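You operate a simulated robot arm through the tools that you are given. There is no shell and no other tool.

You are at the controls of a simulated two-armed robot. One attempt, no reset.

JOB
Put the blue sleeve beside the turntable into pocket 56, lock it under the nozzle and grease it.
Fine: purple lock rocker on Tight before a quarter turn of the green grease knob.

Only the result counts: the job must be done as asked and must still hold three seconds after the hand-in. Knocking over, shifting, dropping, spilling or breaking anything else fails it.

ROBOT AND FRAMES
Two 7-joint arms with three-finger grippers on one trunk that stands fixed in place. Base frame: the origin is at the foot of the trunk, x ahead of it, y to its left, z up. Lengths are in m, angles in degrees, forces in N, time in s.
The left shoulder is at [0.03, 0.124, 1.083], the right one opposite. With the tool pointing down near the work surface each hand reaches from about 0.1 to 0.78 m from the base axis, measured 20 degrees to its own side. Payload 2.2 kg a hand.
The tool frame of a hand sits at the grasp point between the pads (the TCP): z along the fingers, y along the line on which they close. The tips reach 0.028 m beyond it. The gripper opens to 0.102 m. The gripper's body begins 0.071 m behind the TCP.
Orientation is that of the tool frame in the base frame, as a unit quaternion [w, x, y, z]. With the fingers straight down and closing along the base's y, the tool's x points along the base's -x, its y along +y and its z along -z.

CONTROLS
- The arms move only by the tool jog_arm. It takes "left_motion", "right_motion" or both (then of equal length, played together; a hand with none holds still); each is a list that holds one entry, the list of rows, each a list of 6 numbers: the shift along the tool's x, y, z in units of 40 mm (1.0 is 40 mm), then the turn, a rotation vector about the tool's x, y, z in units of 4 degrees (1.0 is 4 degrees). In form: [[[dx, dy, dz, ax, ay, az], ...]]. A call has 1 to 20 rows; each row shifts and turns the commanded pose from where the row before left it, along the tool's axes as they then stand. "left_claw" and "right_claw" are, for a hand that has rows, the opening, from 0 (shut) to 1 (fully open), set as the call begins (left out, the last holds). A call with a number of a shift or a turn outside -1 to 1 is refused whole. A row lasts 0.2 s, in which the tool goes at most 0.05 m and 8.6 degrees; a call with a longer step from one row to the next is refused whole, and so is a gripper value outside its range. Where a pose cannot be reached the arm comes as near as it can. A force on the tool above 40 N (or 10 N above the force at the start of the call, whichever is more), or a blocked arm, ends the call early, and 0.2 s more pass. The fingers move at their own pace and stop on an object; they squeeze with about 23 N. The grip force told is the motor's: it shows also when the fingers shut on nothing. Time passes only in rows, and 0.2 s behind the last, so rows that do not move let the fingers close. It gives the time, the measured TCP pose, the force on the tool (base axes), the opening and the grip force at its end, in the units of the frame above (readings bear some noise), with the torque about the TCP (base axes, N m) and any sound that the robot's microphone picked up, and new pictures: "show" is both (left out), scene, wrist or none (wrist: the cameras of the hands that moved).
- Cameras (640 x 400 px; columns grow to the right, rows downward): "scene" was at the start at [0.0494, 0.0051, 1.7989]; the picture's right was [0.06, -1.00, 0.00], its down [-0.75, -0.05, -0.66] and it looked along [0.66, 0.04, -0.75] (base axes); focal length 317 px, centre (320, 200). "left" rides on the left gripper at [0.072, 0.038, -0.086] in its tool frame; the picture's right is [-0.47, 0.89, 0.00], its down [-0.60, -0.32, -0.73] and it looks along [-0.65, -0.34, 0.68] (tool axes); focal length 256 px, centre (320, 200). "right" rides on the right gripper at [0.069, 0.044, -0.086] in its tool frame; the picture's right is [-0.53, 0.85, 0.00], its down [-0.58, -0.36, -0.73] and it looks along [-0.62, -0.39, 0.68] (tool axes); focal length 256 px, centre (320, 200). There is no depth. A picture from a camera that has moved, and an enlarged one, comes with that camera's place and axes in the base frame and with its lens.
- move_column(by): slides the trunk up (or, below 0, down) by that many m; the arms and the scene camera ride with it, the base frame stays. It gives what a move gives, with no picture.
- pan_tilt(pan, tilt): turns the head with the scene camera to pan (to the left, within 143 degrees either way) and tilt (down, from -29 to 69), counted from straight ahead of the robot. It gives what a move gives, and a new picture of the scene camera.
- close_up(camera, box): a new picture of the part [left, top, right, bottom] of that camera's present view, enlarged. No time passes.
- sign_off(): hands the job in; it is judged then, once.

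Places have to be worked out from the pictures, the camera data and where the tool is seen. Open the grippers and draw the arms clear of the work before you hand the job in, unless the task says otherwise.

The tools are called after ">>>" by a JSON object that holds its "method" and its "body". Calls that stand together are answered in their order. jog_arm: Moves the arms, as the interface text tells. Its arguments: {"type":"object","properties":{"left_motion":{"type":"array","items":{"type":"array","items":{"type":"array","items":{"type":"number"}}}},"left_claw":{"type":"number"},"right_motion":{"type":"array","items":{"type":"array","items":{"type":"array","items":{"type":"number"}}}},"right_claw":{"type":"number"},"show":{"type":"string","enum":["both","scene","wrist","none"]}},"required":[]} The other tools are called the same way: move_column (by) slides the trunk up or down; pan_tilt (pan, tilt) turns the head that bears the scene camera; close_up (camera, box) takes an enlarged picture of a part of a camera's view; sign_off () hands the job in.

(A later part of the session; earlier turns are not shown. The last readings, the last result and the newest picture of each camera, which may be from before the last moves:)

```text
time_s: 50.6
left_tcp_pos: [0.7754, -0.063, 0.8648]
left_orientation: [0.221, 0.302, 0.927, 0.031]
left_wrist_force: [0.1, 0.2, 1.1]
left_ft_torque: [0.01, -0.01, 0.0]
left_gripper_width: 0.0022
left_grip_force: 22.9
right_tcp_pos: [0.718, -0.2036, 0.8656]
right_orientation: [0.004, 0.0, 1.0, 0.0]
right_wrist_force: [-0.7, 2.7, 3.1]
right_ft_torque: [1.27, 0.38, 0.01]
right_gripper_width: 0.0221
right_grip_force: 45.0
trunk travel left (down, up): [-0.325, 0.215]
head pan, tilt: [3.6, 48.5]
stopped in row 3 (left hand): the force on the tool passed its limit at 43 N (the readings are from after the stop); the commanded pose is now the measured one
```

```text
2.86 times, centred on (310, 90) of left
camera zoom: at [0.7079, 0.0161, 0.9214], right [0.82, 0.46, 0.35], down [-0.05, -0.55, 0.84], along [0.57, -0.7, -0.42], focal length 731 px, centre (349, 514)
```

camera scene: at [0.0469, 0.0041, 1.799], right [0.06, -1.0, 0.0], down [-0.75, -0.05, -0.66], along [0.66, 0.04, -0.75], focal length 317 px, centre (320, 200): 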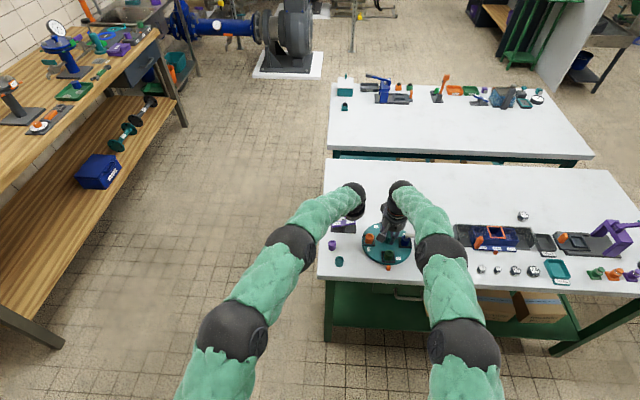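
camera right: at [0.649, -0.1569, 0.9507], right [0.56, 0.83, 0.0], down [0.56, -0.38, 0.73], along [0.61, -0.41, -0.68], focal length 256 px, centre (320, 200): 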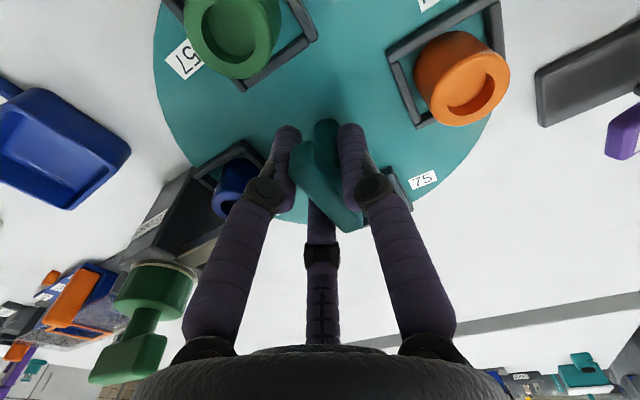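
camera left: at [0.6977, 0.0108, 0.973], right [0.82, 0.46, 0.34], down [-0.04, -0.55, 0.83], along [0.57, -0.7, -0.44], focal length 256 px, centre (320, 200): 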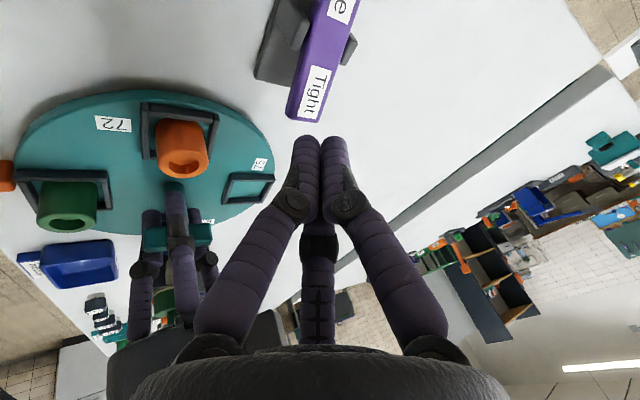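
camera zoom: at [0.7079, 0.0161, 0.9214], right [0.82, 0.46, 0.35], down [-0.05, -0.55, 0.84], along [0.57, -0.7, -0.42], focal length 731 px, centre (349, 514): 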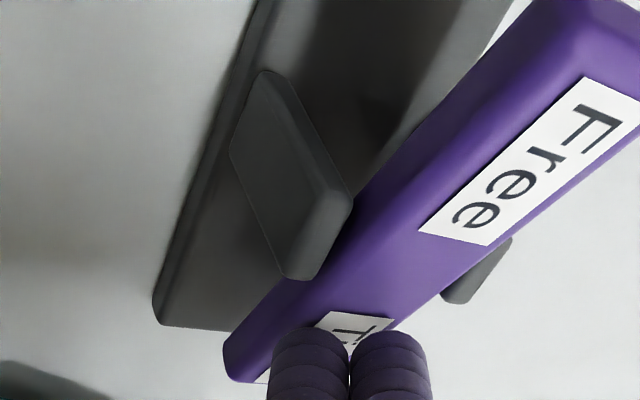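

The press reached its stop (43 N), so the rocker should be on Tight. I raise the left hand and check the rocker's position.

>>> {"method": "jog_arm", "body": {"left_motion": [[[-0.076, 0.037, -0.181, 0, 0, 0], [-0.19, 0.0925, -0.453, 0, 0, 0], [-0.3, 0.146, -0.716, 0, 0, 0], [0.4445, 0.6325, -0.057, 0, 0, 0], [0.4445, 0.6325, -0.057, 0, 0, 0], [0, 0, 0, 0, 0, 0]]], "show": "both"}}

>>> {"method": "close_up", "body": {"camera": "scene", "box": [320, 200, 400, 250]}}

>>> {"method": "close_up", "body": {"camera": "left", "box": [200, 20, 380, 160]}}

```text
time_s: 52.0
left_tcp_pos: [0.7745, 0.0, 0.9259]
left_orientation: [0.221, 0.3, 0.927, 0.031]
left_wrist_force: [0.6, 1.2, 0.4]
left_ft_torque: [0.0, -0.01, -0.03]
left_gripper_width: 0.0019
left_grip_force: 23.4
right_tcp_pos: [0.7175, -0.2042, 0.8655]
right_orientation: [0.004, 0.001, 1.0, 0.001]
right_wrist_force: [-3.6, 0.2, 5.2]
right_ft_torque: [1.42, 0.19, 0.03]
right_gripper_width: 0.0219
right_grip_force: 45.1
trunk travel left (down, up): [-0.325, 0.215]
head pan, tilt: [3.6, 48.5]
camera scene: at [0.0485, 0.0051, 1.7989], right [0.06, -1.0, 0.0], down [-0.75, -0.05, -0.66], along [0.66, 0.04, -0.75], focal length 317 px, centre (320, 200)
camera left: at [0.7064, 0.0783, 0.9821], right [0.82, 0.46, 0.35], down [-0.05, -0.55, 0.84], along [0.57, -0.7, -0.42], focal length 256 px, centre (320, 200)
```

scene: 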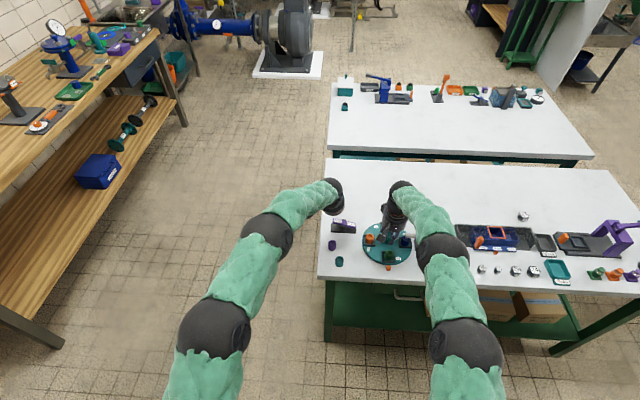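
left: 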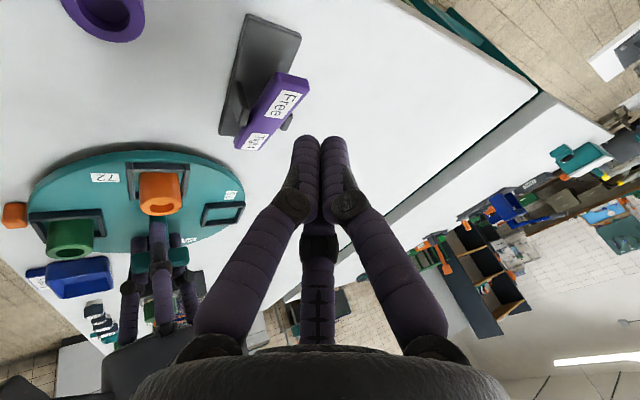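

```text
8.00 times, centred on (360, 225) of scene
camera zoom: at [0.0485, 0.0051, 1.7989], right [0.06, -1.0, 0.0], down [-0.75, -0.05, -0.66], along [0.66, 0.04, -0.75], focal length 2533 px, centre (0, 0)
```

zoom: 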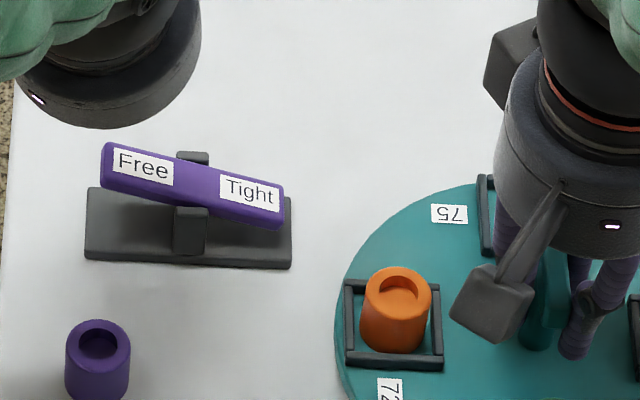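

```text
2.86 times, centred on (290, 90) of left
camera zoom: at [0.7064, 0.0783, 0.9821], right [0.82, 0.46, 0.35], down [-0.05, -0.55, 0.84], along [0.57, -0.7, -0.42], focal length 731 px, centre (406, 514)
```

zoom: 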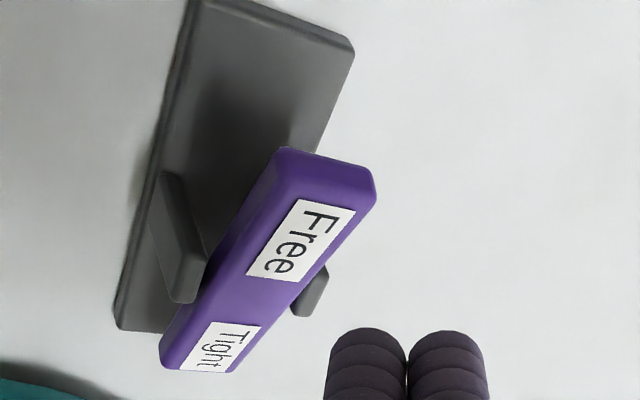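

The rocker is on Tight again. I open the right hand to release the handle and raise it straight up.

>>> {"method": "jog_arm", "body": {"right_motion": [[[0, 0, 0, 0, 0, 0], [0, 0, 0, 0, 0, 0], [0, 0, 0, 0, 0, 0]]], "right_claw": 0.6, "show": "none"}}

>>> {"method": "jog_arm", "body": {"right_motion": [[[0, 0, -0.3, 0, 0, 0], [0, 0, -0.7, 0, 0, 0], [0, 0, -0.8, 0, 0, 0], [0, 0, -0.7, 0, 0, 0], [0, 0, 0, 0, 0, 0]]], "show": "both"}}

>>> {"method": "close_up", "body": {"camera": "right", "box": [160, 0, 480, 200]}}

>>> {"method": "close_up", "body": {"camera": "left", "box": [0, 120, 280, 340]}}

>>> {"method": "close_up", "body": {"camera": "scene", "box": [360, 205, 440, 275]}}

```text
time_s: 52.8
left_tcp_pos: [0.7746, -0.0007, 0.9246]
left_orientation: [0.222, 0.301, 0.927, 0.03]
left_wrist_force: [0.0, 0.0, -0.7]
left_ft_torque: [-0.01, -0.01, -0.02]
left_gripper_width: 0.0021
left_grip_force: 23.3
right_tcp_pos: [0.7187, -0.2041, 0.8647]
right_orientation: [0.005, 0.0, 1.0, -0.001]
right_wrist_force: [0.2, 0.2, 0.5]
right_ft_torque: [0.01, 0.0, -0.01]
right_gripper_width: 0.0614
right_grip_force: 0.1
trunk travel left (down, up): [-0.325, 0.215]
head pan, tilt: [3.6, 48.5]
```

```text
time_s: 54.0
left_tcp_pos: [0.7748, -0.0007, 0.9248]
left_orientation: [0.22, 0.301, 0.927, 0.029]
left_wrist_force: [0.9, 0.1, 0.3]
left_ft_torque: [0.02, 0.03, 0.0]
left_gripper_width: 0.0022
left_grip_force: 22.8
right_tcp_pos: [0.7181, -0.2019, 0.9649]
right_orientation: [0.003, 0.001, 1.0, 0.0]
right_wrist_force: [0.0, -0.7, -0.5]
right_ft_torque: [-0.01, 0.03, 0.0]
right_gripper_width: 0.0612
right_grip_force: 0.1
trunk travel left (down, up): [-0.325, 0.215]
head pan, tilt: [3.6, 48.5]
camera scene: at [0.0501, 0.0049, 1.7989], right [0.06, -1.0, 0.0], down [-0.75, -0.05, -0.66], along [0.66, 0.04, -0.75], focal length 317 px, centre (320, 200)
camera right: at [0.6472, -0.1578, 1.0509], right [0.54, 0.84, 0.0], down [0.57, -0.37, 0.74], along [0.62, -0.39, -0.68], focal length 256 px, centre (320, 200)
```

scene: 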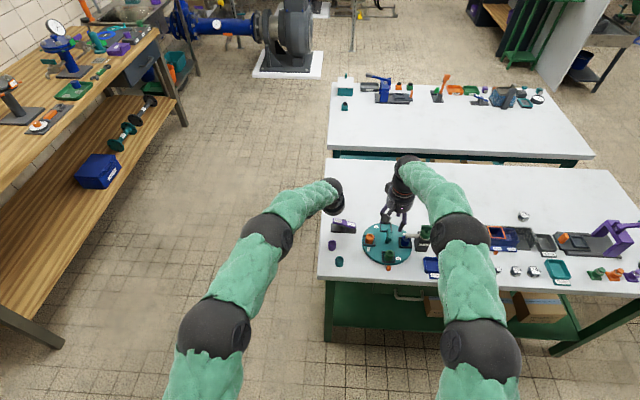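
right: 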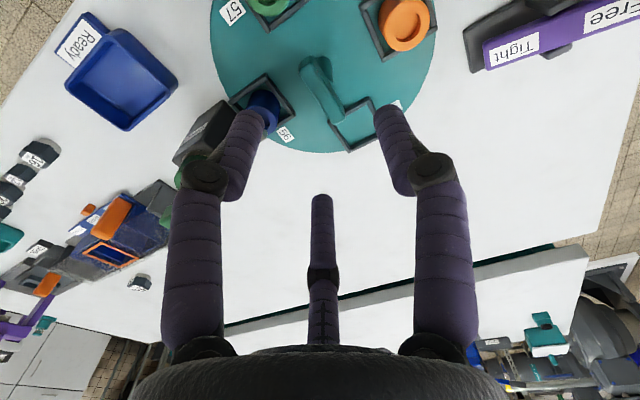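

```text
2.00 times, centred on (320, 100) of right
camera zoom: at [0.6472, -0.1578, 1.0509], right [0.54, 0.84, 0.0], down [0.57, -0.37, 0.74], along [0.62, -0.39, -0.68], focal length 512 px, centre (320, 400)
```

zoom: 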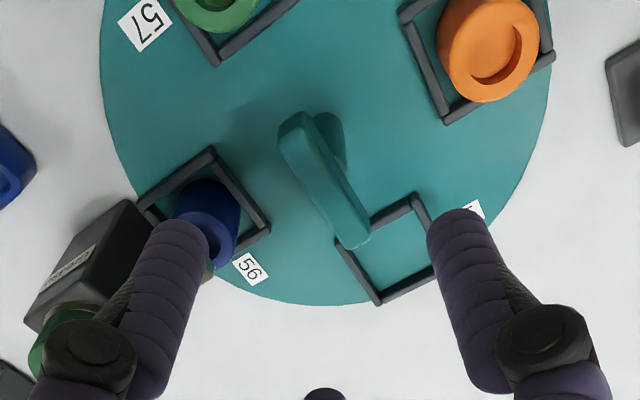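

```text
1.82 times, centred on (140, 230) of left
camera zoom: at [0.7073, 0.0781, 0.9815], right [0.82, 0.46, 0.35], down [-0.05, -0.55, 0.83], along [0.57, -0.7, -0.43], focal length 465 px, centre (647, 146)
```

zoom: 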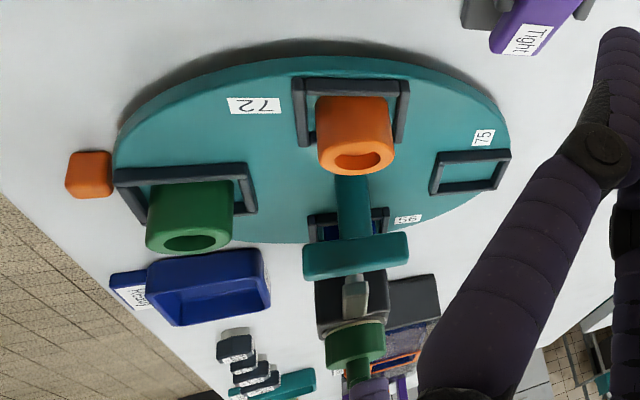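

```text
5.71 times, centred on (400, 240) of scene
camera zoom: at [0.0501, 0.0049, 1.7989], right [0.06, -1.0, 0.0], down [-0.75, -0.05, -0.66], along [0.66, 0.04, -0.75], focal length 1809 px, centre (-137, -29)
```

zoom: 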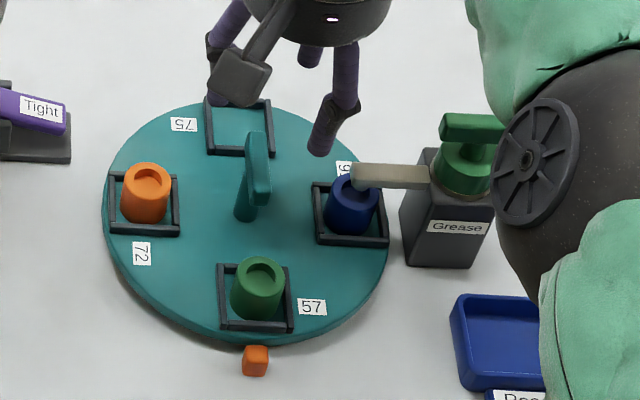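

All four pockets sit exactly at the indexed places, with the blue sleeve in pocket 56 under the nozzle and the rocker on Tight. The knob's T-bar is at about (0.7215,-0.326,0.919) along y; I move the right hand high over it and yaw 90° clockwise.

>>> {"method": "jog_arm", "body": {"right_motion": [[[0, 0, -0.9, 0, 0, 0], [0, -0.775, 0, 0, 0, 0], [0, -0.775, 0, 0, 0, 0], [0, -0.775, 0, 0, 0, 0], [0, -0.775, 0, 0, 0, 0], [0, 0, 0, 0, 0, 1], [0, 0, 0, 0, 0, 1], [0, 0, 0, 0, 0, 1], [0, 0, 0, 0, 0, 1], [0, 0, 0, 0, 0, 1], [0, 0, 0, 0, 0, 1], [0, 0, 0, 0, 0, 1], [0, 0, 0, 0, 0, 1], [0, 0, 0, 0, 0, 1], [0, 0, 0, 0, 0, 1], [0, 0, 0, 0, 0, 1], [0, 0, 0, 0, 0, 1], [0, 0, 0, 0, 0, 1], [0, 0, 0, 0, 0, 1], [0, 0, 0, 0, 0, 1]]], "show": "none"}}

>>> {"method": "jog_arm", "body": {"right_motion": [[[0, 0, 0, 0, 0, 1], [0, 0, 0, 0, 0, 1], [0, 0, 0, 0, 0, 1], [0, 0, 0, 0, 0, 1], [0, 0, 0, 0, 0, 1], [0, 0, 0, 0, 0, 1], [0, 0, 0, 0, 0, 1], [0, 0, 0, 0, 0, 0.5], [0, 0, 0, 0, 0, 0]]], "show": "both"}}

>>> {"method": "close_up", "body": {"camera": "right", "box": [220, 20, 420, 170]}}

>>> {"method": "close_up", "body": {"camera": "left", "box": [60, 180, 260, 330]}}

>>> {"method": "close_up", "body": {"camera": "scene", "box": [390, 205, 470, 265]}}

```text
time_s: 58.2
left_tcp_pos: [0.7739, -0.0017, 0.9248]
left_orientation: [0.221, 0.301, 0.927, 0.03]
left_wrist_force: [0.9, -0.1, 0.3]
left_ft_torque: [-0.01, -0.01, 0.0]
left_gripper_width: 0.0022
left_grip_force: 23.4
right_tcp_pos: [0.7157, -0.3281, 1.0006]
right_orientation: [0.004, 0.501, 0.866, 0.002]
right_wrist_force: [-1.1, 0.2, -0.5]
right_ft_torque: [-0.01, 0.0, -0.02]
right_gripper_width: 0.0611
right_grip_force: 0.0
trunk travel left (down, up): [-0.325, 0.215]
head pan, tilt: [3.6, 48.5]
```

```text
time_s: 60.2
left_tcp_pos: [0.7742, 0.0001, 0.9265]
left_orientation: [0.222, 0.301, 0.927, 0.03]
left_wrist_force: [-0.2, -0.1, 0.5]
left_ft_torque: [0.02, -0.01, -0.01]
left_gripper_width: 0.002
left_grip_force: 23.3
right_tcp_pos: [0.7154, -0.3284, 1.0008]
right_orientation: [0.003, 0.708, 0.707, 0.003]
right_wrist_force: [-0.7, 0.8, -0.1]
right_ft_torque: [0.01, 0.04, -0.01]
right_gripper_width: 0.0614
right_grip_force: 0.0
trunk travel left (down, up): [-0.325, 0.215]
head pan, tilt: [3.6, 48.5]
camera scene: at [0.0495, 0.005, 1.7989], right [0.06, -1.0, 0.0], down [-0.75, -0.05, -0.66], along [0.66, 0.04, -0.75], focal length 317 px, centre (320, 200)
camera right: at [0.7585, -0.2582, 1.0861], right [0.84, -0.54, 0.01], down [-0.37, -0.58, 0.73], along [-0.39, -0.62, -0.69], focal length 256 px, centre (320, 200)
```

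scene: 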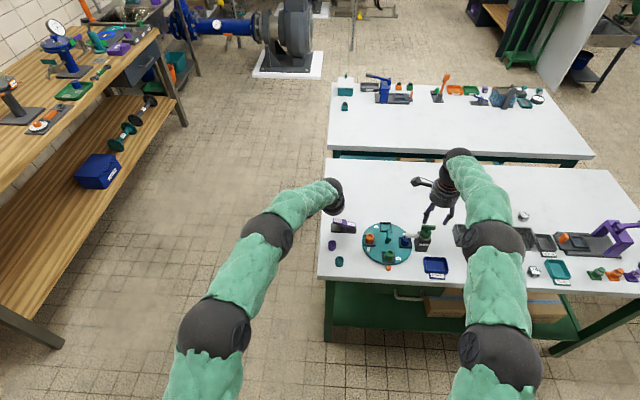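
right: 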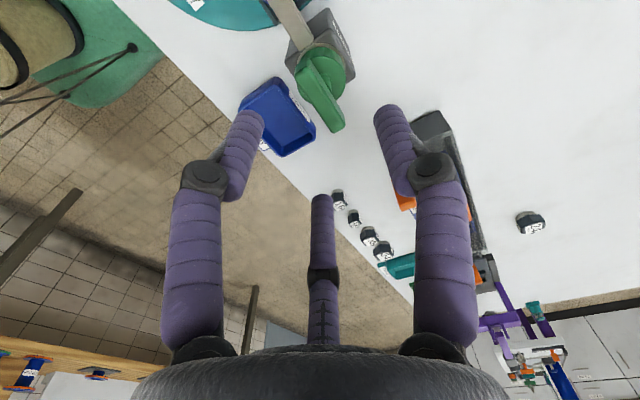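

```text
2.67 times, centred on (320, 95) of right
camera zoom: at [0.7585, -0.2582, 1.0861], right [0.84, -0.54, 0.01], down [-0.37, -0.58, 0.73], along [-0.39, -0.62, -0.69], focal length 683 px, centre (320, 480)
```

zoom: 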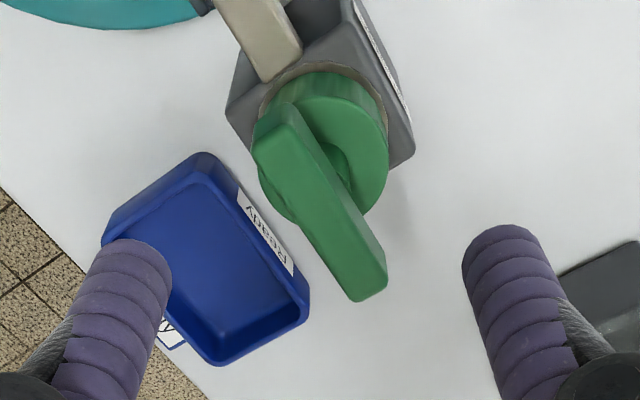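

```text
2.67 times, centred on (160, 255) of left
camera zoom: at [0.707, 0.0781, 0.9818], right [0.82, 0.46, 0.35], down [-0.05, -0.55, 0.84], along [0.57, -0.7, -0.43], focal length 683 px, centre (747, 53)
```

zoom: 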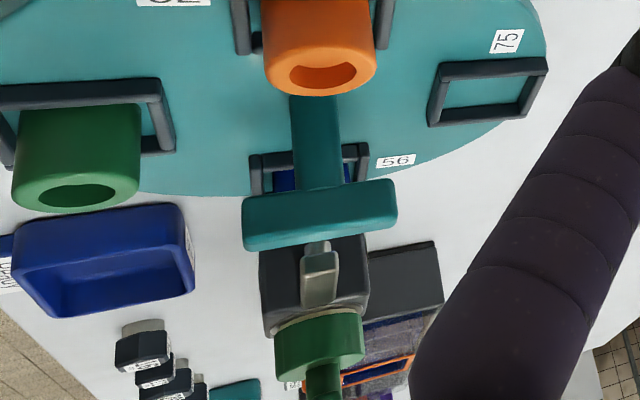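

```text
6.67 times, centred on (430, 235) of scene
camera zoom: at [0.0495, 0.005, 1.7989], right [0.06, -1.0, 0.0], down [-0.75, -0.05, -0.66], along [0.66, 0.04, -0.75], focal length 2111 px, centre (-413, -33)
```

zoom: 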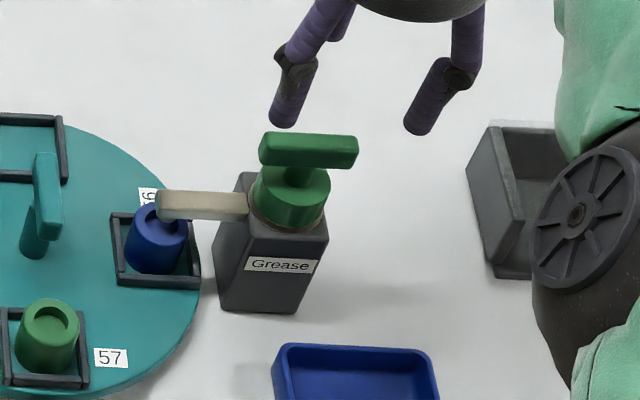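

The knob bar's axis is at about (0.7204,-0.3235), bar top z≈0.925 and the collar below it tops out near z≈0.889. I shift +5 mm in y and descend to z≈0.945, then check.

>>> {"method": "jog_arm", "body": {"right_motion": [[[0.12, 0.015, 0.4, 0, 0, 0], [0, 0, 0.5, 0, 0, 0], [0, 0, 0.5, 0, 0, 0], [0, 0, 0, 0, 0, 0]]], "show": "wrist"}}

>>> {"method": "close_up", "body": {"camera": "right", "box": [220, 50, 420, 200]}}

>>> {"method": "close_up", "body": {"camera": "scene", "box": [390, 205, 470, 265]}}

>>> {"method": "close_up", "body": {"camera": "left", "box": [110, 280, 230, 370]}}

```text
time_s: 61.2
left_tcp_pos: [0.7747, -0.0008, 0.9256]
left_orientation: [0.222, 0.301, 0.927, 0.03]
left_wrist_force: [-1.0, 0.3, 0.8]
left_ft_torque: [0.0, -0.03, 0.0]
left_gripper_width: 0.0022
left_grip_force: 23.1
right_tcp_pos: [0.7171, -0.3249, 0.9444]
right_orientation: [0.002, 0.708, 0.706, 0.004]
right_wrist_force: [0.0, 0.5, 1.0]
right_ft_torque: [0.01, 0.01, -0.01]
right_gripper_width: 0.0613
right_grip_force: 0.0
trunk travel left (down, up): [-0.325, 0.215]
head pan, tilt: [3.6, 48.5]
camera right: at [0.7594, -0.2548, 1.031], right [0.84, -0.54, 0.01], down [-0.37, -0.58, 0.73], along [-0.39, -0.62, -0.69], focal length 256 px, centre (320, 200)
```

right: 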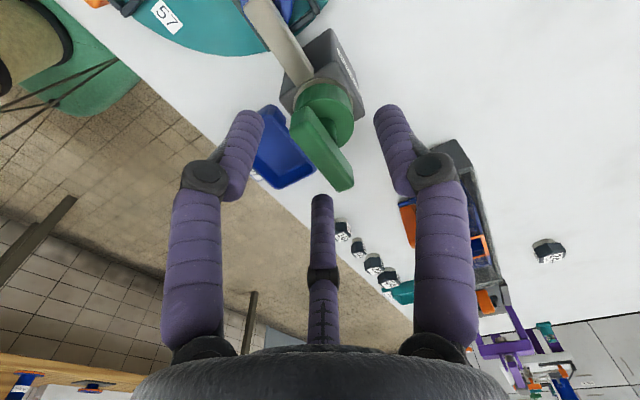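

```text
2.67 times, centred on (320, 125) of right
camera zoom: at [0.7594, -0.2548, 1.031], right [0.84, -0.54, 0.01], down [-0.37, -0.58, 0.73], along [-0.39, -0.62, -0.69], focal length 683 px, centre (320, 400)
```

zoom: 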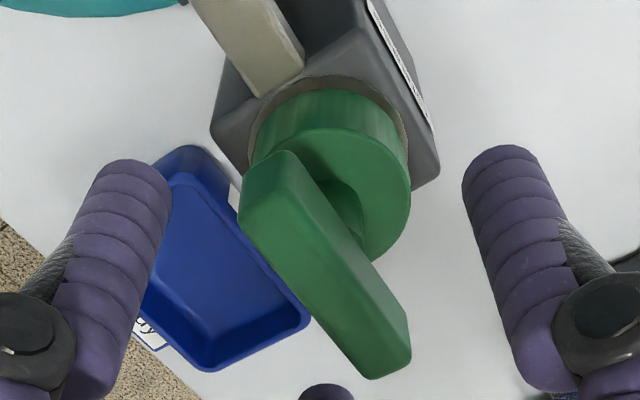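

```text
6.67 times, centred on (430, 235) of scene
camera zoom: at [0.0491, 0.0051, 1.7989], right [0.06, -1.0, 0.0], down [-0.75, -0.05, -0.66], along [0.66, 0.04, -0.75], focal length 2111 px, centre (-413, -33)
```

zoom: 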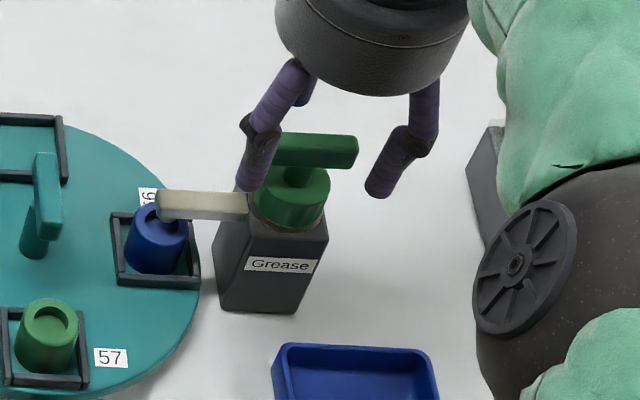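

```text
4.44 times, centred on (170, 325) of left
camera zoom: at [0.7069, 0.0781, 0.982], right [0.82, 0.46, 0.35], down [-0.05, -0.55, 0.84], along [0.57, -0.7, -0.42], focal length 1138 px, centre (987, -356)
```

zoom: 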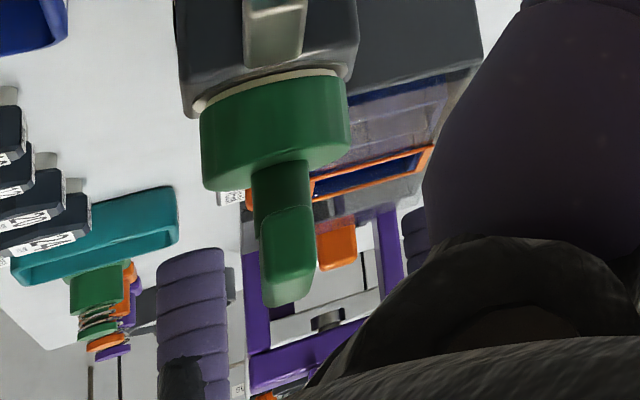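

The bar is well straddled (bar ≈4 mm toward the single finger, as wanted) and the collar top is at z≈0.893. I descend to z≈0.930 so tips stay just above the collar, then close on the bar.

>>> {"method": "jog_arm", "body": {"right_motion": [[[0.035, 0, 0.18, 0, 0, 0], [0, 0, 0.18, 0, 0, 0], [0, 0, 0, 0, 0, 0]]], "show": "none"}}

>>> {"method": "close_up", "body": {"camera": "scene", "box": [390, 205, 470, 265]}}

>>> {"method": "close_up", "body": {"camera": "right", "box": [220, 50, 420, 200]}}

```text
time_s: 62.0
left_tcp_pos: [0.7743, 0.0005, 0.9261]
left_orientation: [0.222, 0.301, 0.927, 0.029]
left_wrist_force: [-0.1, -0.4, -0.6]
left_ft_torque: [0.01, 0.02, 0.01]
left_gripper_width: 0.0023
left_grip_force: 22.9
right_tcp_pos: [0.7179, -0.3229, 0.9314]
right_orientation: [0.003, 0.708, 0.706, 0.003]
right_wrist_force: [-0.7, 0.1, 0.5]
right_ft_torque: [-0.01, -0.01, -0.01]
right_gripper_width: 0.0616
right_grip_force: 0.0
trunk travel left (down, up): [-0.325, 0.215]
head pan, tilt: [3.6, 48.5]
```

```text
6.67 times, centred on (430, 235) of scene
camera zoom: at [0.0494, 0.0051, 1.7989], right [0.06, -1.0, 0.0], down [-0.75, -0.05, -0.66], along [0.66, 0.04, -0.75], focal length 2111 px, centre (-413, -33)
```

zoom: 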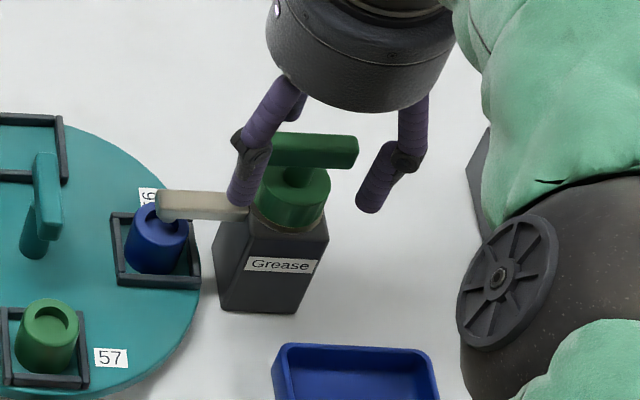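

```text
2.67 times, centred on (320, 125) of right
camera zoom: at [0.7598, -0.2534, 1.0177], right [0.84, -0.54, 0.01], down [-0.37, -0.58, 0.73], along [-0.39, -0.62, -0.69], focal length 683 px, centre (320, 400)
```

zoom: 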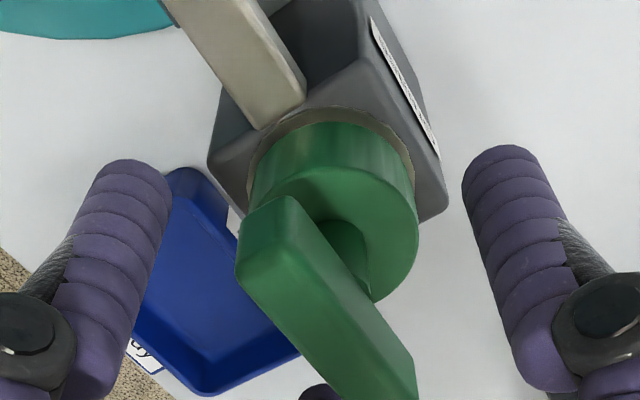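

Everything is clear around the knob. I shift back 1.5 mm and close the right hand on the knob's bar.

>>> {"method": "jog_arm", "body": {"right_motion": [[[0, -0.04, 0, 0, 0, 0], [0, 0, 0, 0, 0, 0]]], "show": "none"}}

>>> {"method": "jog_arm", "body": {"right_motion": [[[0, 0, 0, 0, 0, 0], [0, 0, 0, 0, 0, 0], [0, 0, 0, 0, 0, 0], [0, 0, 0, 0, 0, 0]]], "right_claw": 0, "show": "wrist"}}

>>> {"method": "close_up", "body": {"camera": "scene", "box": [390, 205, 470, 265]}}

>>> {"method": "close_up", "body": {"camera": "left", "box": [110, 280, 230, 370]}}

```text
time_s: 62.6
left_tcp_pos: [0.7746, -0.0017, 0.9251]
left_orientation: [0.221, 0.301, 0.927, 0.03]
left_wrist_force: [-0.1, -0.5, 0.6]
left_ft_torque: [0.02, -0.02, -0.01]
left_gripper_width: 0.0021
left_grip_force: 23.0
right_tcp_pos: [0.716, -0.3227, 0.9313]
right_orientation: [0.003, 0.708, 0.706, 0.003]
right_wrist_force: [0.6, -0.5, -0.2]
right_ft_torque: [-0.03, -0.01, 0.02]
right_gripper_width: 0.0611
right_grip_force: 0.0
trunk travel left (down, up): [-0.325, 0.215]
head pan, tilt: [3.6, 48.5]
```

```text
time_s: 63.6
left_tcp_pos: [0.7735, -0.0014, 0.9255]
left_orientation: [0.222, 0.301, 0.927, 0.03]
left_wrist_force: [0.1, 0.1, -0.5]
left_ft_torque: [0.02, -0.01, -0.01]
left_gripper_width: 0.002
left_grip_force: 23.3
right_tcp_pos: [0.715, -0.3224, 0.9311]
right_orientation: [0.003, 0.708, 0.706, 0.003]
right_wrist_force: [-2.2, 0.9, 0.9]
right_ft_torque: [0.37, -0.2, 0.01]
right_gripper_width: 0.0206
right_grip_force: 44.9
trunk travel left (down, up): [-0.325, 0.215]
head pan, tilt: [3.6, 48.5]
camera right: at [0.7577, -0.2525, 1.0173], right [0.84, -0.54, 0.01], down [-0.37, -0.58, 0.73], along [-0.39, -0.62, -0.69], focal length 256 px, centre (320, 200)
```

right: 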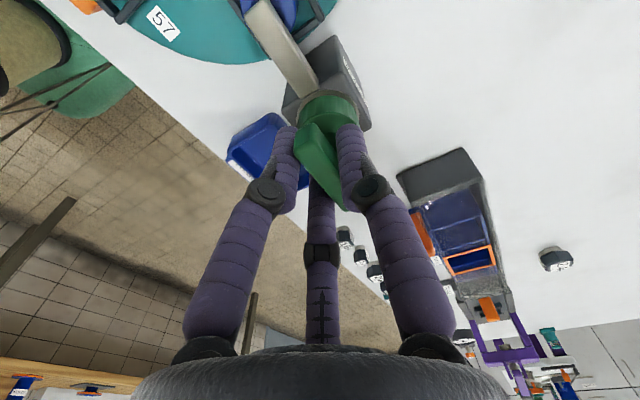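

```text
6.67 times, centred on (430, 235) of scene
camera zoom: at [0.0489, 0.0051, 1.7989], right [0.06, -1.0, 0.0], down [-0.75, -0.05, -0.66], along [0.66, 0.04, -0.75], focal length 2111 px, centre (-413, -33)
```

zoom: 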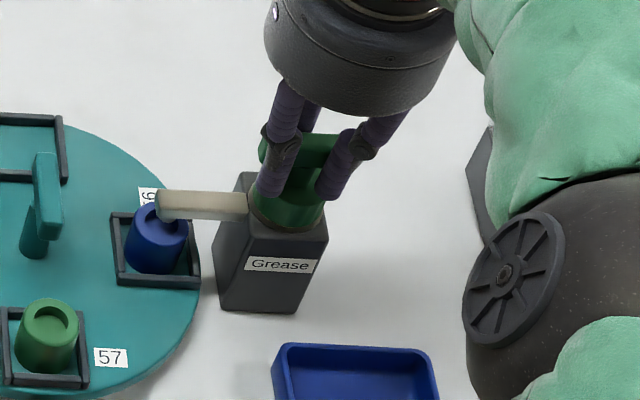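

```text
4.44 times, centred on (170, 325) of left
camera zoom: at [0.7067, 0.0782, 0.982], right [0.82, 0.46, 0.35], down [-0.05, -0.55, 0.84], along [0.57, -0.7, -0.42], focal length 1138 px, centre (987, -356)
```

zoom: 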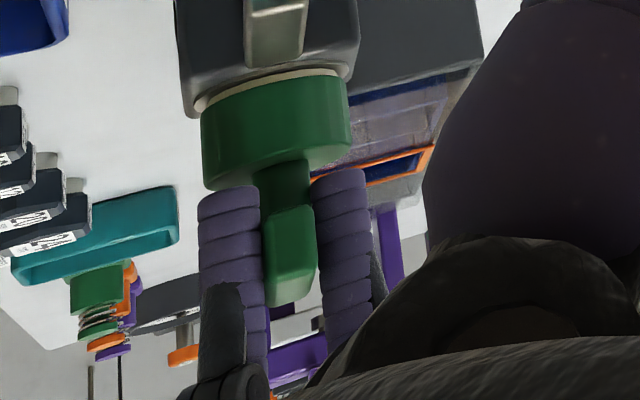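

The knob bar is firmly gripped. I test a small counter-clockwise turn of 6° and check torque, picture and sound.

>>> {"method": "jog_arm", "body": {"right_motion": [[[-0.004, 0, 0, 0, 0, -0.5], [-0.004, 0, 0, 0, 0, -0.5], [-0.004, 0, 0, 0, 0, -0.5], [0, 0, 0, 0, 0, 0]]], "show": "wrist"}}

>>> {"method": "close_up", "body": {"camera": "scene", "box": [390, 205, 470, 265]}}

>>> {"method": "close_up", "body": {"camera": "left", "box": [110, 280, 230, 370]}}

```text
time_s: 64.6
left_tcp_pos: [0.7738, -0.0012, 0.926]
left_orientation: [0.222, 0.301, 0.927, 0.031]
left_wrist_force: [-0.3, -0.6, 0.2]
left_ft_torque: [0.02, -0.01, -0.01]
left_gripper_width: 0.002
left_grip_force: 22.8
right_tcp_pos: [0.7147, -0.3216, 0.9312]
right_orientation: [0.003, 0.67, 0.742, 0.004]
right_wrist_force: [-8.3, 3.7, 3.5]
right_ft_torque: [0.66, -0.15, -1.22]
right_gripper_width: 0.0214
right_grip_force: 44.8
trunk travel left (down, up): [-0.325, 0.215]
head pan, tilt: [3.6, 48.5]
camera right: at [0.7493, -0.248, 1.0173], right [0.9, -0.44, 0.01], down [-0.31, -0.61, 0.73], along [-0.32, -0.65, -0.69], focal length 256 px, centre (320, 200)
```

right: 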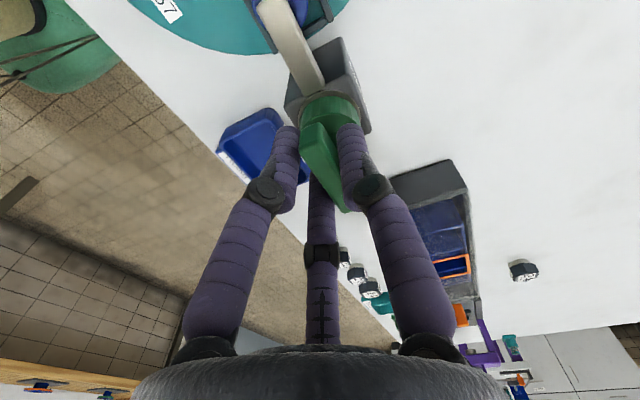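

```text
6.67 times, centred on (430, 235) of scene
camera zoom: at [0.0478, 0.0057, 1.799], right [0.06, -1.0, 0.0], down [-0.75, -0.05, -0.66], along [0.66, 0.04, -0.75], focal length 2111 px, centre (-413, -33)
```

zoom: 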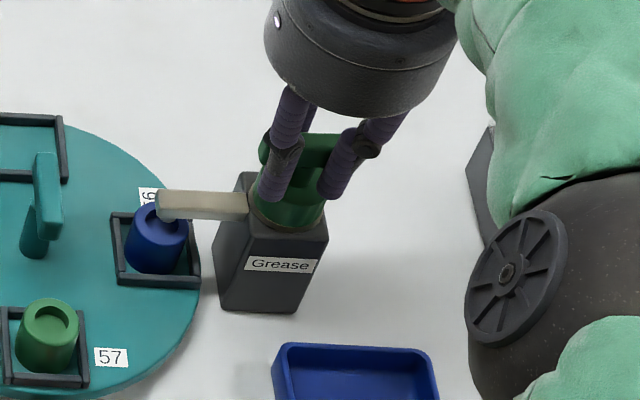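

```text
4.44 times, centred on (170, 325) of left
camera zoom: at [0.7061, 0.0785, 0.9824], right [0.82, 0.46, 0.35], down [-0.05, -0.55, 0.84], along [0.57, -0.7, -0.42], focal length 1138 px, centre (987, -356)
```

zoom: 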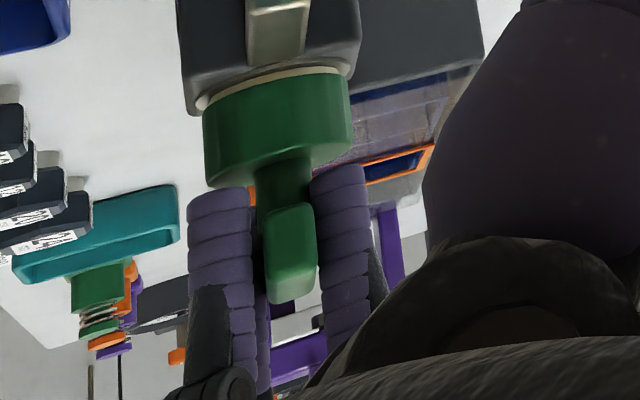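

Counter-clockwise meets strong resistance (torque about -1.2 N·m and the bar does not follow), so the knob is at its stop that way. I return and test clockwise by 6°.

>>> {"method": "jog_arm", "body": {"right_motion": [[[0.004, 0, 0, 0, 0, 0.5], [0.004, 0, 0, 0, 0, 0.5], [0.004, 0, 0, 0, 0, 0.5], [0.004, 0, 0, 0, 0, 0.5], [0.004, 0, 0, 0, 0, 0.5], [0.004, 0, 0, 0, 0, 0.5], [0, 0, 0, 0, 0, 0]]], "show": "wrist"}}

>>> {"method": "close_up", "body": {"camera": "scene", "box": [390, 205, 470, 265]}}

>>> {"method": "close_up", "body": {"camera": "left", "box": [110, 280, 230, 370]}}

```text
time_s: 66.2
left_tcp_pos: [0.7742, -0.0001, 0.9261]
left_orientation: [0.221, 0.302, 0.927, 0.03]
left_wrist_force: [0.3, 0.4, -0.1]
left_ft_torque: [0.01, 0.0, 0.04]
left_gripper_width: 0.0022
left_grip_force: 22.8
right_tcp_pos: [0.7165, -0.3198, 0.9304]
right_orientation: [0.004, 0.744, 0.668, 0.003]
right_wrist_force: [-2.8, 9.5, 2.5]
right_ft_torque: [-0.57, -0.41, 0.02]
right_gripper_width: 0.02
right_grip_force: 44.8
trunk travel left (down, up): [-0.325, 0.215]
head pan, tilt: [3.6, 48.5]
camera right: at [0.7649, -0.2556, 1.0173], right [0.78, -0.62, 0.01], down [-0.43, -0.53, 0.73], along [-0.45, -0.57, -0.69], focal length 256 px, centre (320, 200)
```

right: 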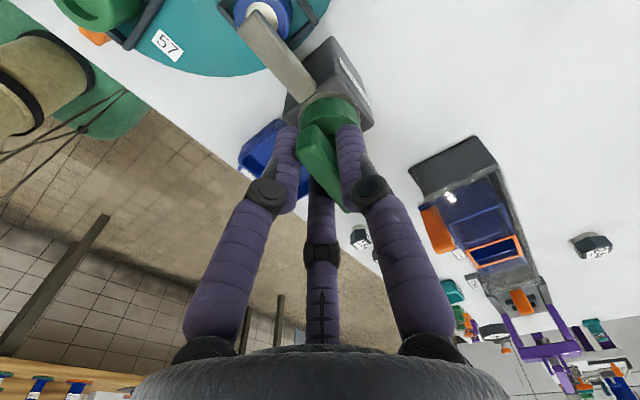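

```text
6.67 times, centred on (430, 235) of scene
camera zoom: at [0.0488, 0.0066, 1.7989], right [0.06, -1.0, 0.0], down [-0.75, -0.05, -0.66], along [0.66, 0.04, -0.75], focal length 2111 px, centre (-413, -33)
```

zoom: 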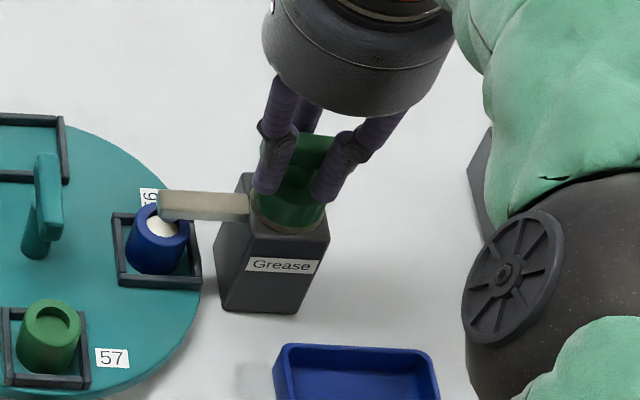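

```text
4.44 times, centred on (170, 325) of left
camera zoom: at [0.7067, 0.0791, 0.982], right [0.82, 0.46, 0.35], down [-0.05, -0.55, 0.84], along [0.57, -0.7, -0.42], focal length 1138 px, centre (987, -356)
```

zoom: 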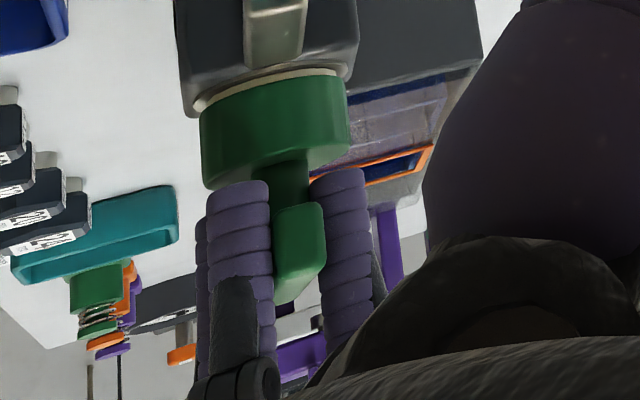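

Clockwise is free, and white grease is already appearing in the blue sleeve. I continue clockwise 24° more, keeping the grip centred on the axis.

>>> {"method": "jog_arm", "body": {"right_motion": [[[0.006, 0, 0, 0, 0, 0.75], [0.006, 0, 0, 0, 0, 0.75], [0.006, 0, 0, 0, 0, 0.75], [0.006, 0, 0, 0, 0, 0.75], [0.006, 0, 0, 0, 0, 0.75], [0.006, 0, 0, 0, 0, 0.75], [0.006, 0, 0, 0, 0, 0.75], [0.006, 0, 0, 0, 0, 0.75]]], "show": "wrist"}}

>>> {"method": "close_up", "body": {"camera": "scene", "box": [390, 205, 470, 265]}}

```text
time_s: 68.0
left_tcp_pos: [0.7761, -0.0, 0.925]
left_orientation: [0.222, 0.301, 0.927, 0.03]
left_wrist_force: [-0.4, -0.3, -0.2]
left_ft_torque: [-0.04, 0.0, 0.0]
left_gripper_width: 0.0023
left_grip_force: 23.2
right_tcp_pos: [0.7181, -0.3197, 0.9326]
right_orientation: [0.005, 0.867, 0.498, 0.006]
right_wrist_force: [9.8, 2.3, 6.8]
right_ft_torque: [-1.4, -0.03, 0.05]
right_gripper_width: 0.02
right_grip_force: 44.9
trunk travel left (down, up): [-0.325, 0.215]
head pan, tilt: [3.6, 48.5]
camera right: at [0.7887, -0.2806, 1.0177], right [0.46, -0.89, 0.01], down [-0.61, -0.31, 0.72], along [-0.64, -0.34, -0.69], focal length 256 px, centre (320, 200)
```

right: 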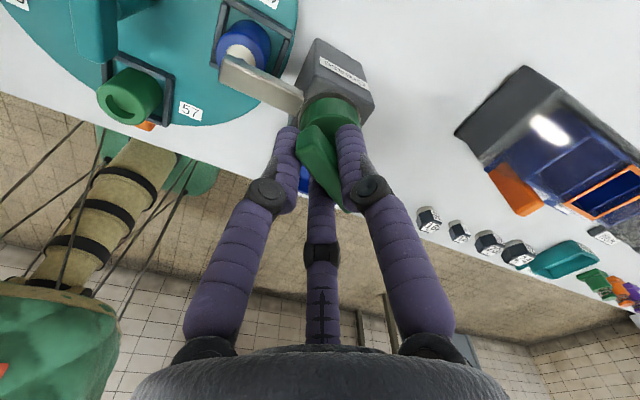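

```text
6.67 times, centred on (430, 235) of scene
camera zoom: at [0.0501, 0.0062, 1.799], right [0.06, -1.0, 0.0], down [-0.75, -0.05, -0.66], along [0.66, 0.04, -0.75], focal length 2111 px, centre (-413, -33)
```

zoom: 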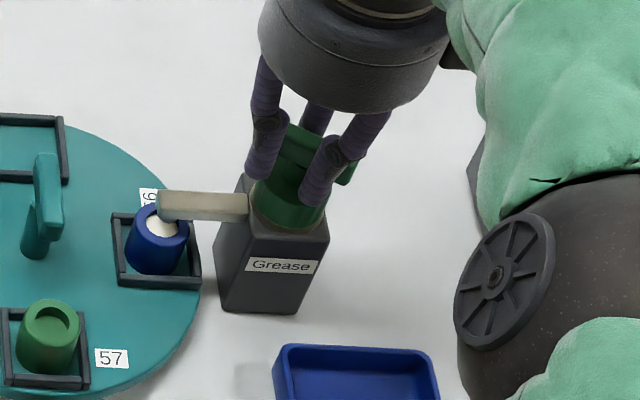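

At 30° clockwise all is smooth. I continue another 30°.

>>> {"method": "jog_arm", "body": {"right_motion": [[[0.008, 0.006, 0, 0, 0, 0.75], [0.006, 0.006, 0, 0, 0, 0.75], [0.006, 0, 0, 0, 0, 0.75], [0.006, 0, 0, 0, 0, 0.75], [0.006, 0, 0, 0, 0, 0.75], [0.006, 0, 0, 0, 0, 0.75], [0.006, 0, 0, 0, 0, 0.75], [0.006, 0, 0, 0, 0, 0.75], [0.006, 0, 0, 0, 0, 0.75], [0.006, 0, 0, 0, 0, 0.75]]], "show": "wrist"}}

>>> {"method": "close_up", "body": {"camera": "scene", "box": [390, 205, 470, 265]}}

```text
time_s: 70.2
left_tcp_pos: [0.7755, -0.0014, 0.9249]
left_orientation: [0.221, 0.301, 0.927, 0.029]
left_wrist_force: [0.3, -0.1, -0.3]
left_ft_torque: [0.02, 0.03, 0.01]
left_gripper_width: 0.0023
left_grip_force: 22.7
right_tcp_pos: [0.7207, -0.3182, 0.9305]
right_orientation: [0.003, 0.966, 0.257, 0.007]
right_wrist_force: [25.4, -3.4, 14.4]
right_ft_torque: [-1.42, 0.38, 0.16]
right_gripper_width: 0.0204
right_grip_force: 44.5
trunk travel left (down, up): [-0.325, 0.215]
head pan, tilt: [3.6, 48.5]
camera right: at [0.801, -0.3219, 1.0179], right [-0.04, -1.0, 0.0], down [-0.69, 0.03, 0.72], along [-0.72, 0.03, -0.69], focal length 256 px, centre (320, 200)
```

right: 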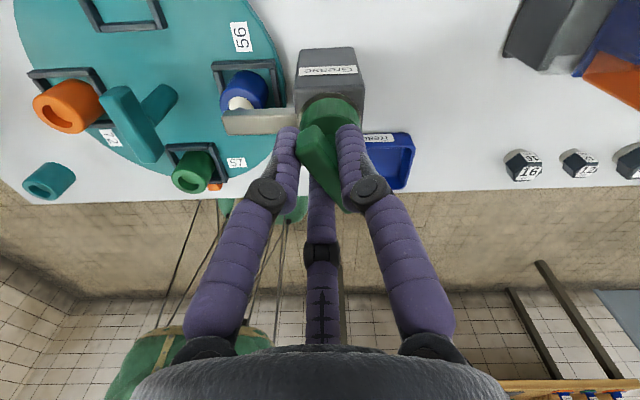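

```text
6.67 times, centred on (430, 235) of scene
camera zoom: at [0.0515, 0.0054, 1.7989], right [0.06, -1.0, 0.0], down [-0.75, -0.05, -0.66], along [0.66, 0.04, -0.75], focal length 2111 px, centre (-413, -33)
```

zoom: 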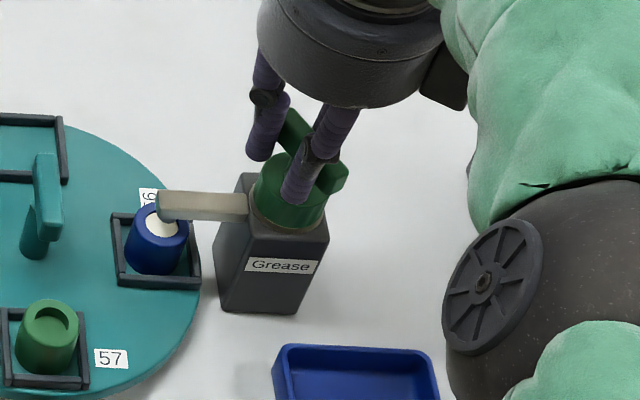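

Turned 60° clockwise; the side force in +x has built to 25 N, so I relieve it by shifting 3 mm forward, then turn 20° more.

>>> {"method": "jog_arm", "body": {"right_motion": [[[0.03, 0.024, -0.006, 0, 0, 0], [0.03, 0.024, -0.006, 0, 0, 0], [0.006, 0, 0, 0, 0, 0.75], [0.006, 0, 0, 0, 0, 0.75], [0.006, 0, 0, 0, 0, 0.75], [0.006, 0, 0, 0, 0, 0.75], [0.006, 0, 0, 0, 0, 0.75], [0.006, 0, 0, 0, 0, 0.75], [0.006, 0, 0, 0, 0, 0.5]]], "show": "wrist"}}

>>> {"method": "close_up", "body": {"camera": "scene", "box": [390, 205, 470, 265]}}

```text
time_s: 72.2
left_tcp_pos: [0.774, -0.001, 0.9254]
left_orientation: [0.221, 0.301, 0.927, 0.031]
left_wrist_force: [-0.1, 0.0, 1.1]
left_ft_torque: [0.02, 0.02, -0.03]
left_gripper_width: 0.0021
left_grip_force: 22.7
right_tcp_pos: [0.723, -0.3213, 0.9305]
right_orientation: [0.001, 0.996, 0.085, 0.005]
right_wrist_force: [11.2, -15.7, 14.4]
right_ft_torque: [-1.14, 0.36, 0.13]
right_gripper_width: 0.0206
right_grip_force: 45.0
trunk travel left (down, up): [-0.325, 0.215]
head pan, tilt: [3.6, 48.5]
camera right: at [0.7972, -0.3506, 1.0176], right [-0.38, -0.92, 0.0], down [-0.64, 0.26, 0.72], along [-0.67, 0.28, -0.69], focal length 256 px, centre (320, 200)
```

right: 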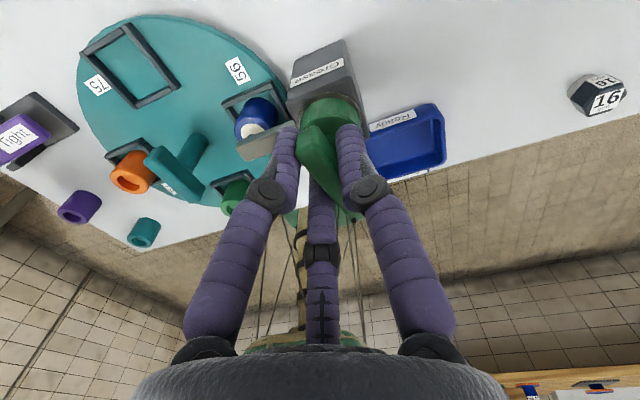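

```text
6.67 times, centred on (430, 235) of scene
camera zoom: at [0.0494, 0.0035, 1.7989], right [0.06, -1.0, 0.0], down [-0.75, -0.05, -0.66], along [0.66, 0.04, -0.75], focal length 2111 px, centre (-413, -33)
```

zoom: 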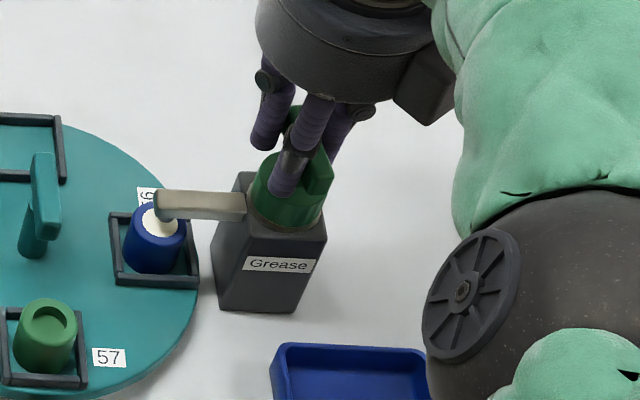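

80° turned so far, knob follows the hand. I relieve the -y side force by 2 mm and turn the last 10°.

>>> {"method": "jog_arm", "body": {"right_motion": [[[0.008, 0.027, -0.006, 0, 0, 0], [0.008, 0.027, -0.006, 0, 0, 0], [0.005, 0, 0, 0, 0, 0.75], [0.005, 0, 0, 0, 0, 0.75], [0.004, 0, 0, 0, 0, 0.5], [0.004, 0, 0, 0, 0, 0.5], [0, 0, 0, 0, 0, 0]]], "show": "wrist"}}

>>> {"method": "close_up", "body": {"camera": "scene", "box": [390, 205, 470, 265]}}

>>> {"method": "close_up", "body": {"camera": "right", "box": [180, 40, 460, 220]}}

```text
time_s: 73.8
left_tcp_pos: [0.7753, -0.0006, 0.9255]
left_orientation: [0.221, 0.301, 0.927, 0.03]
left_wrist_force: [0.8, 1.1, -0.2]
left_ft_torque: [-0.03, 0.01, 0.0]
left_gripper_width: 0.0019
left_grip_force: 22.8
right_tcp_pos: [0.7252, -0.3213, 0.9321]
right_orientation: [0.0, 1.0, -0.001, 0.004]
right_wrist_force: [9.9, -10.1, 3.6]
right_ft_torque: [-0.75, 0.72, 0.06]
right_gripper_width: 0.0203
right_grip_force: 44.9
trunk travel left (down, up): [-0.325, 0.215]
head pan, tilt: [3.6, 48.5]
camera right: at [0.7917, -0.364, 1.0173], right [-0.54, -0.84, 0.0], down [-0.58, 0.37, 0.73], along [-0.61, 0.39, -0.69], focal length 256 px, centre (320, 200)
```

right: 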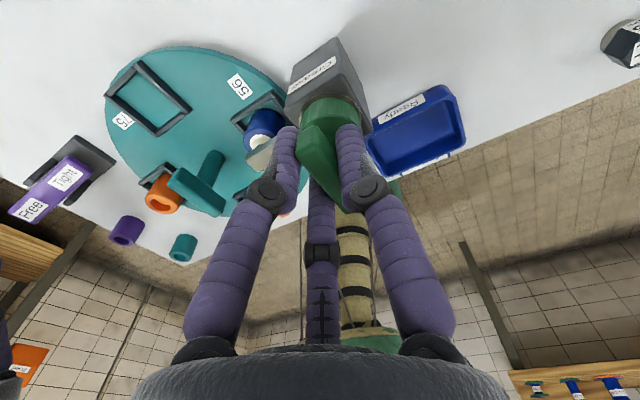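

```text
6.67 times, centred on (430, 235) of scene
camera zoom: at [0.0506, 0.004, 1.7989], right [0.06, -1.0, 0.0], down [-0.75, -0.05, -0.66], along [0.66, 0.04, -0.75], focal length 2111 px, centre (-413, -33)
```

zoom: 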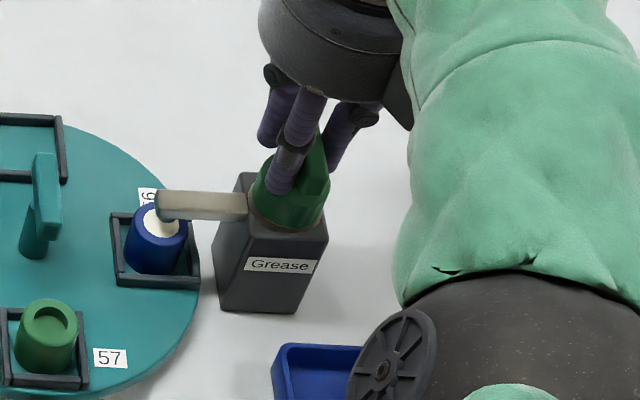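

```text
2.22 times, centred on (320, 130) of right
camera zoom: at [0.7917, -0.364, 1.0173], right [-0.54, -0.84, 0.0], down [-0.58, 0.37, 0.73], along [-0.61, 0.39, -0.69], focal length 569 px, centre (320, 356)
```

zoom: 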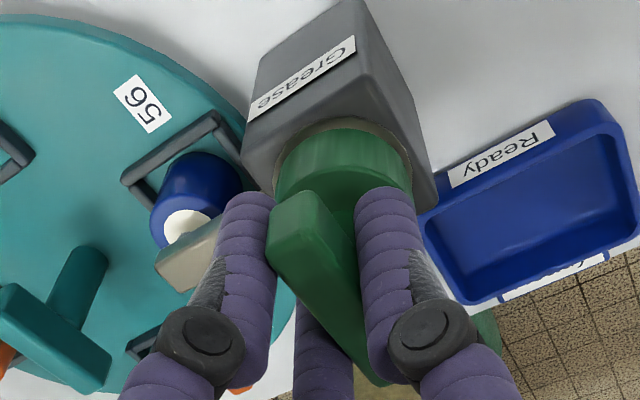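

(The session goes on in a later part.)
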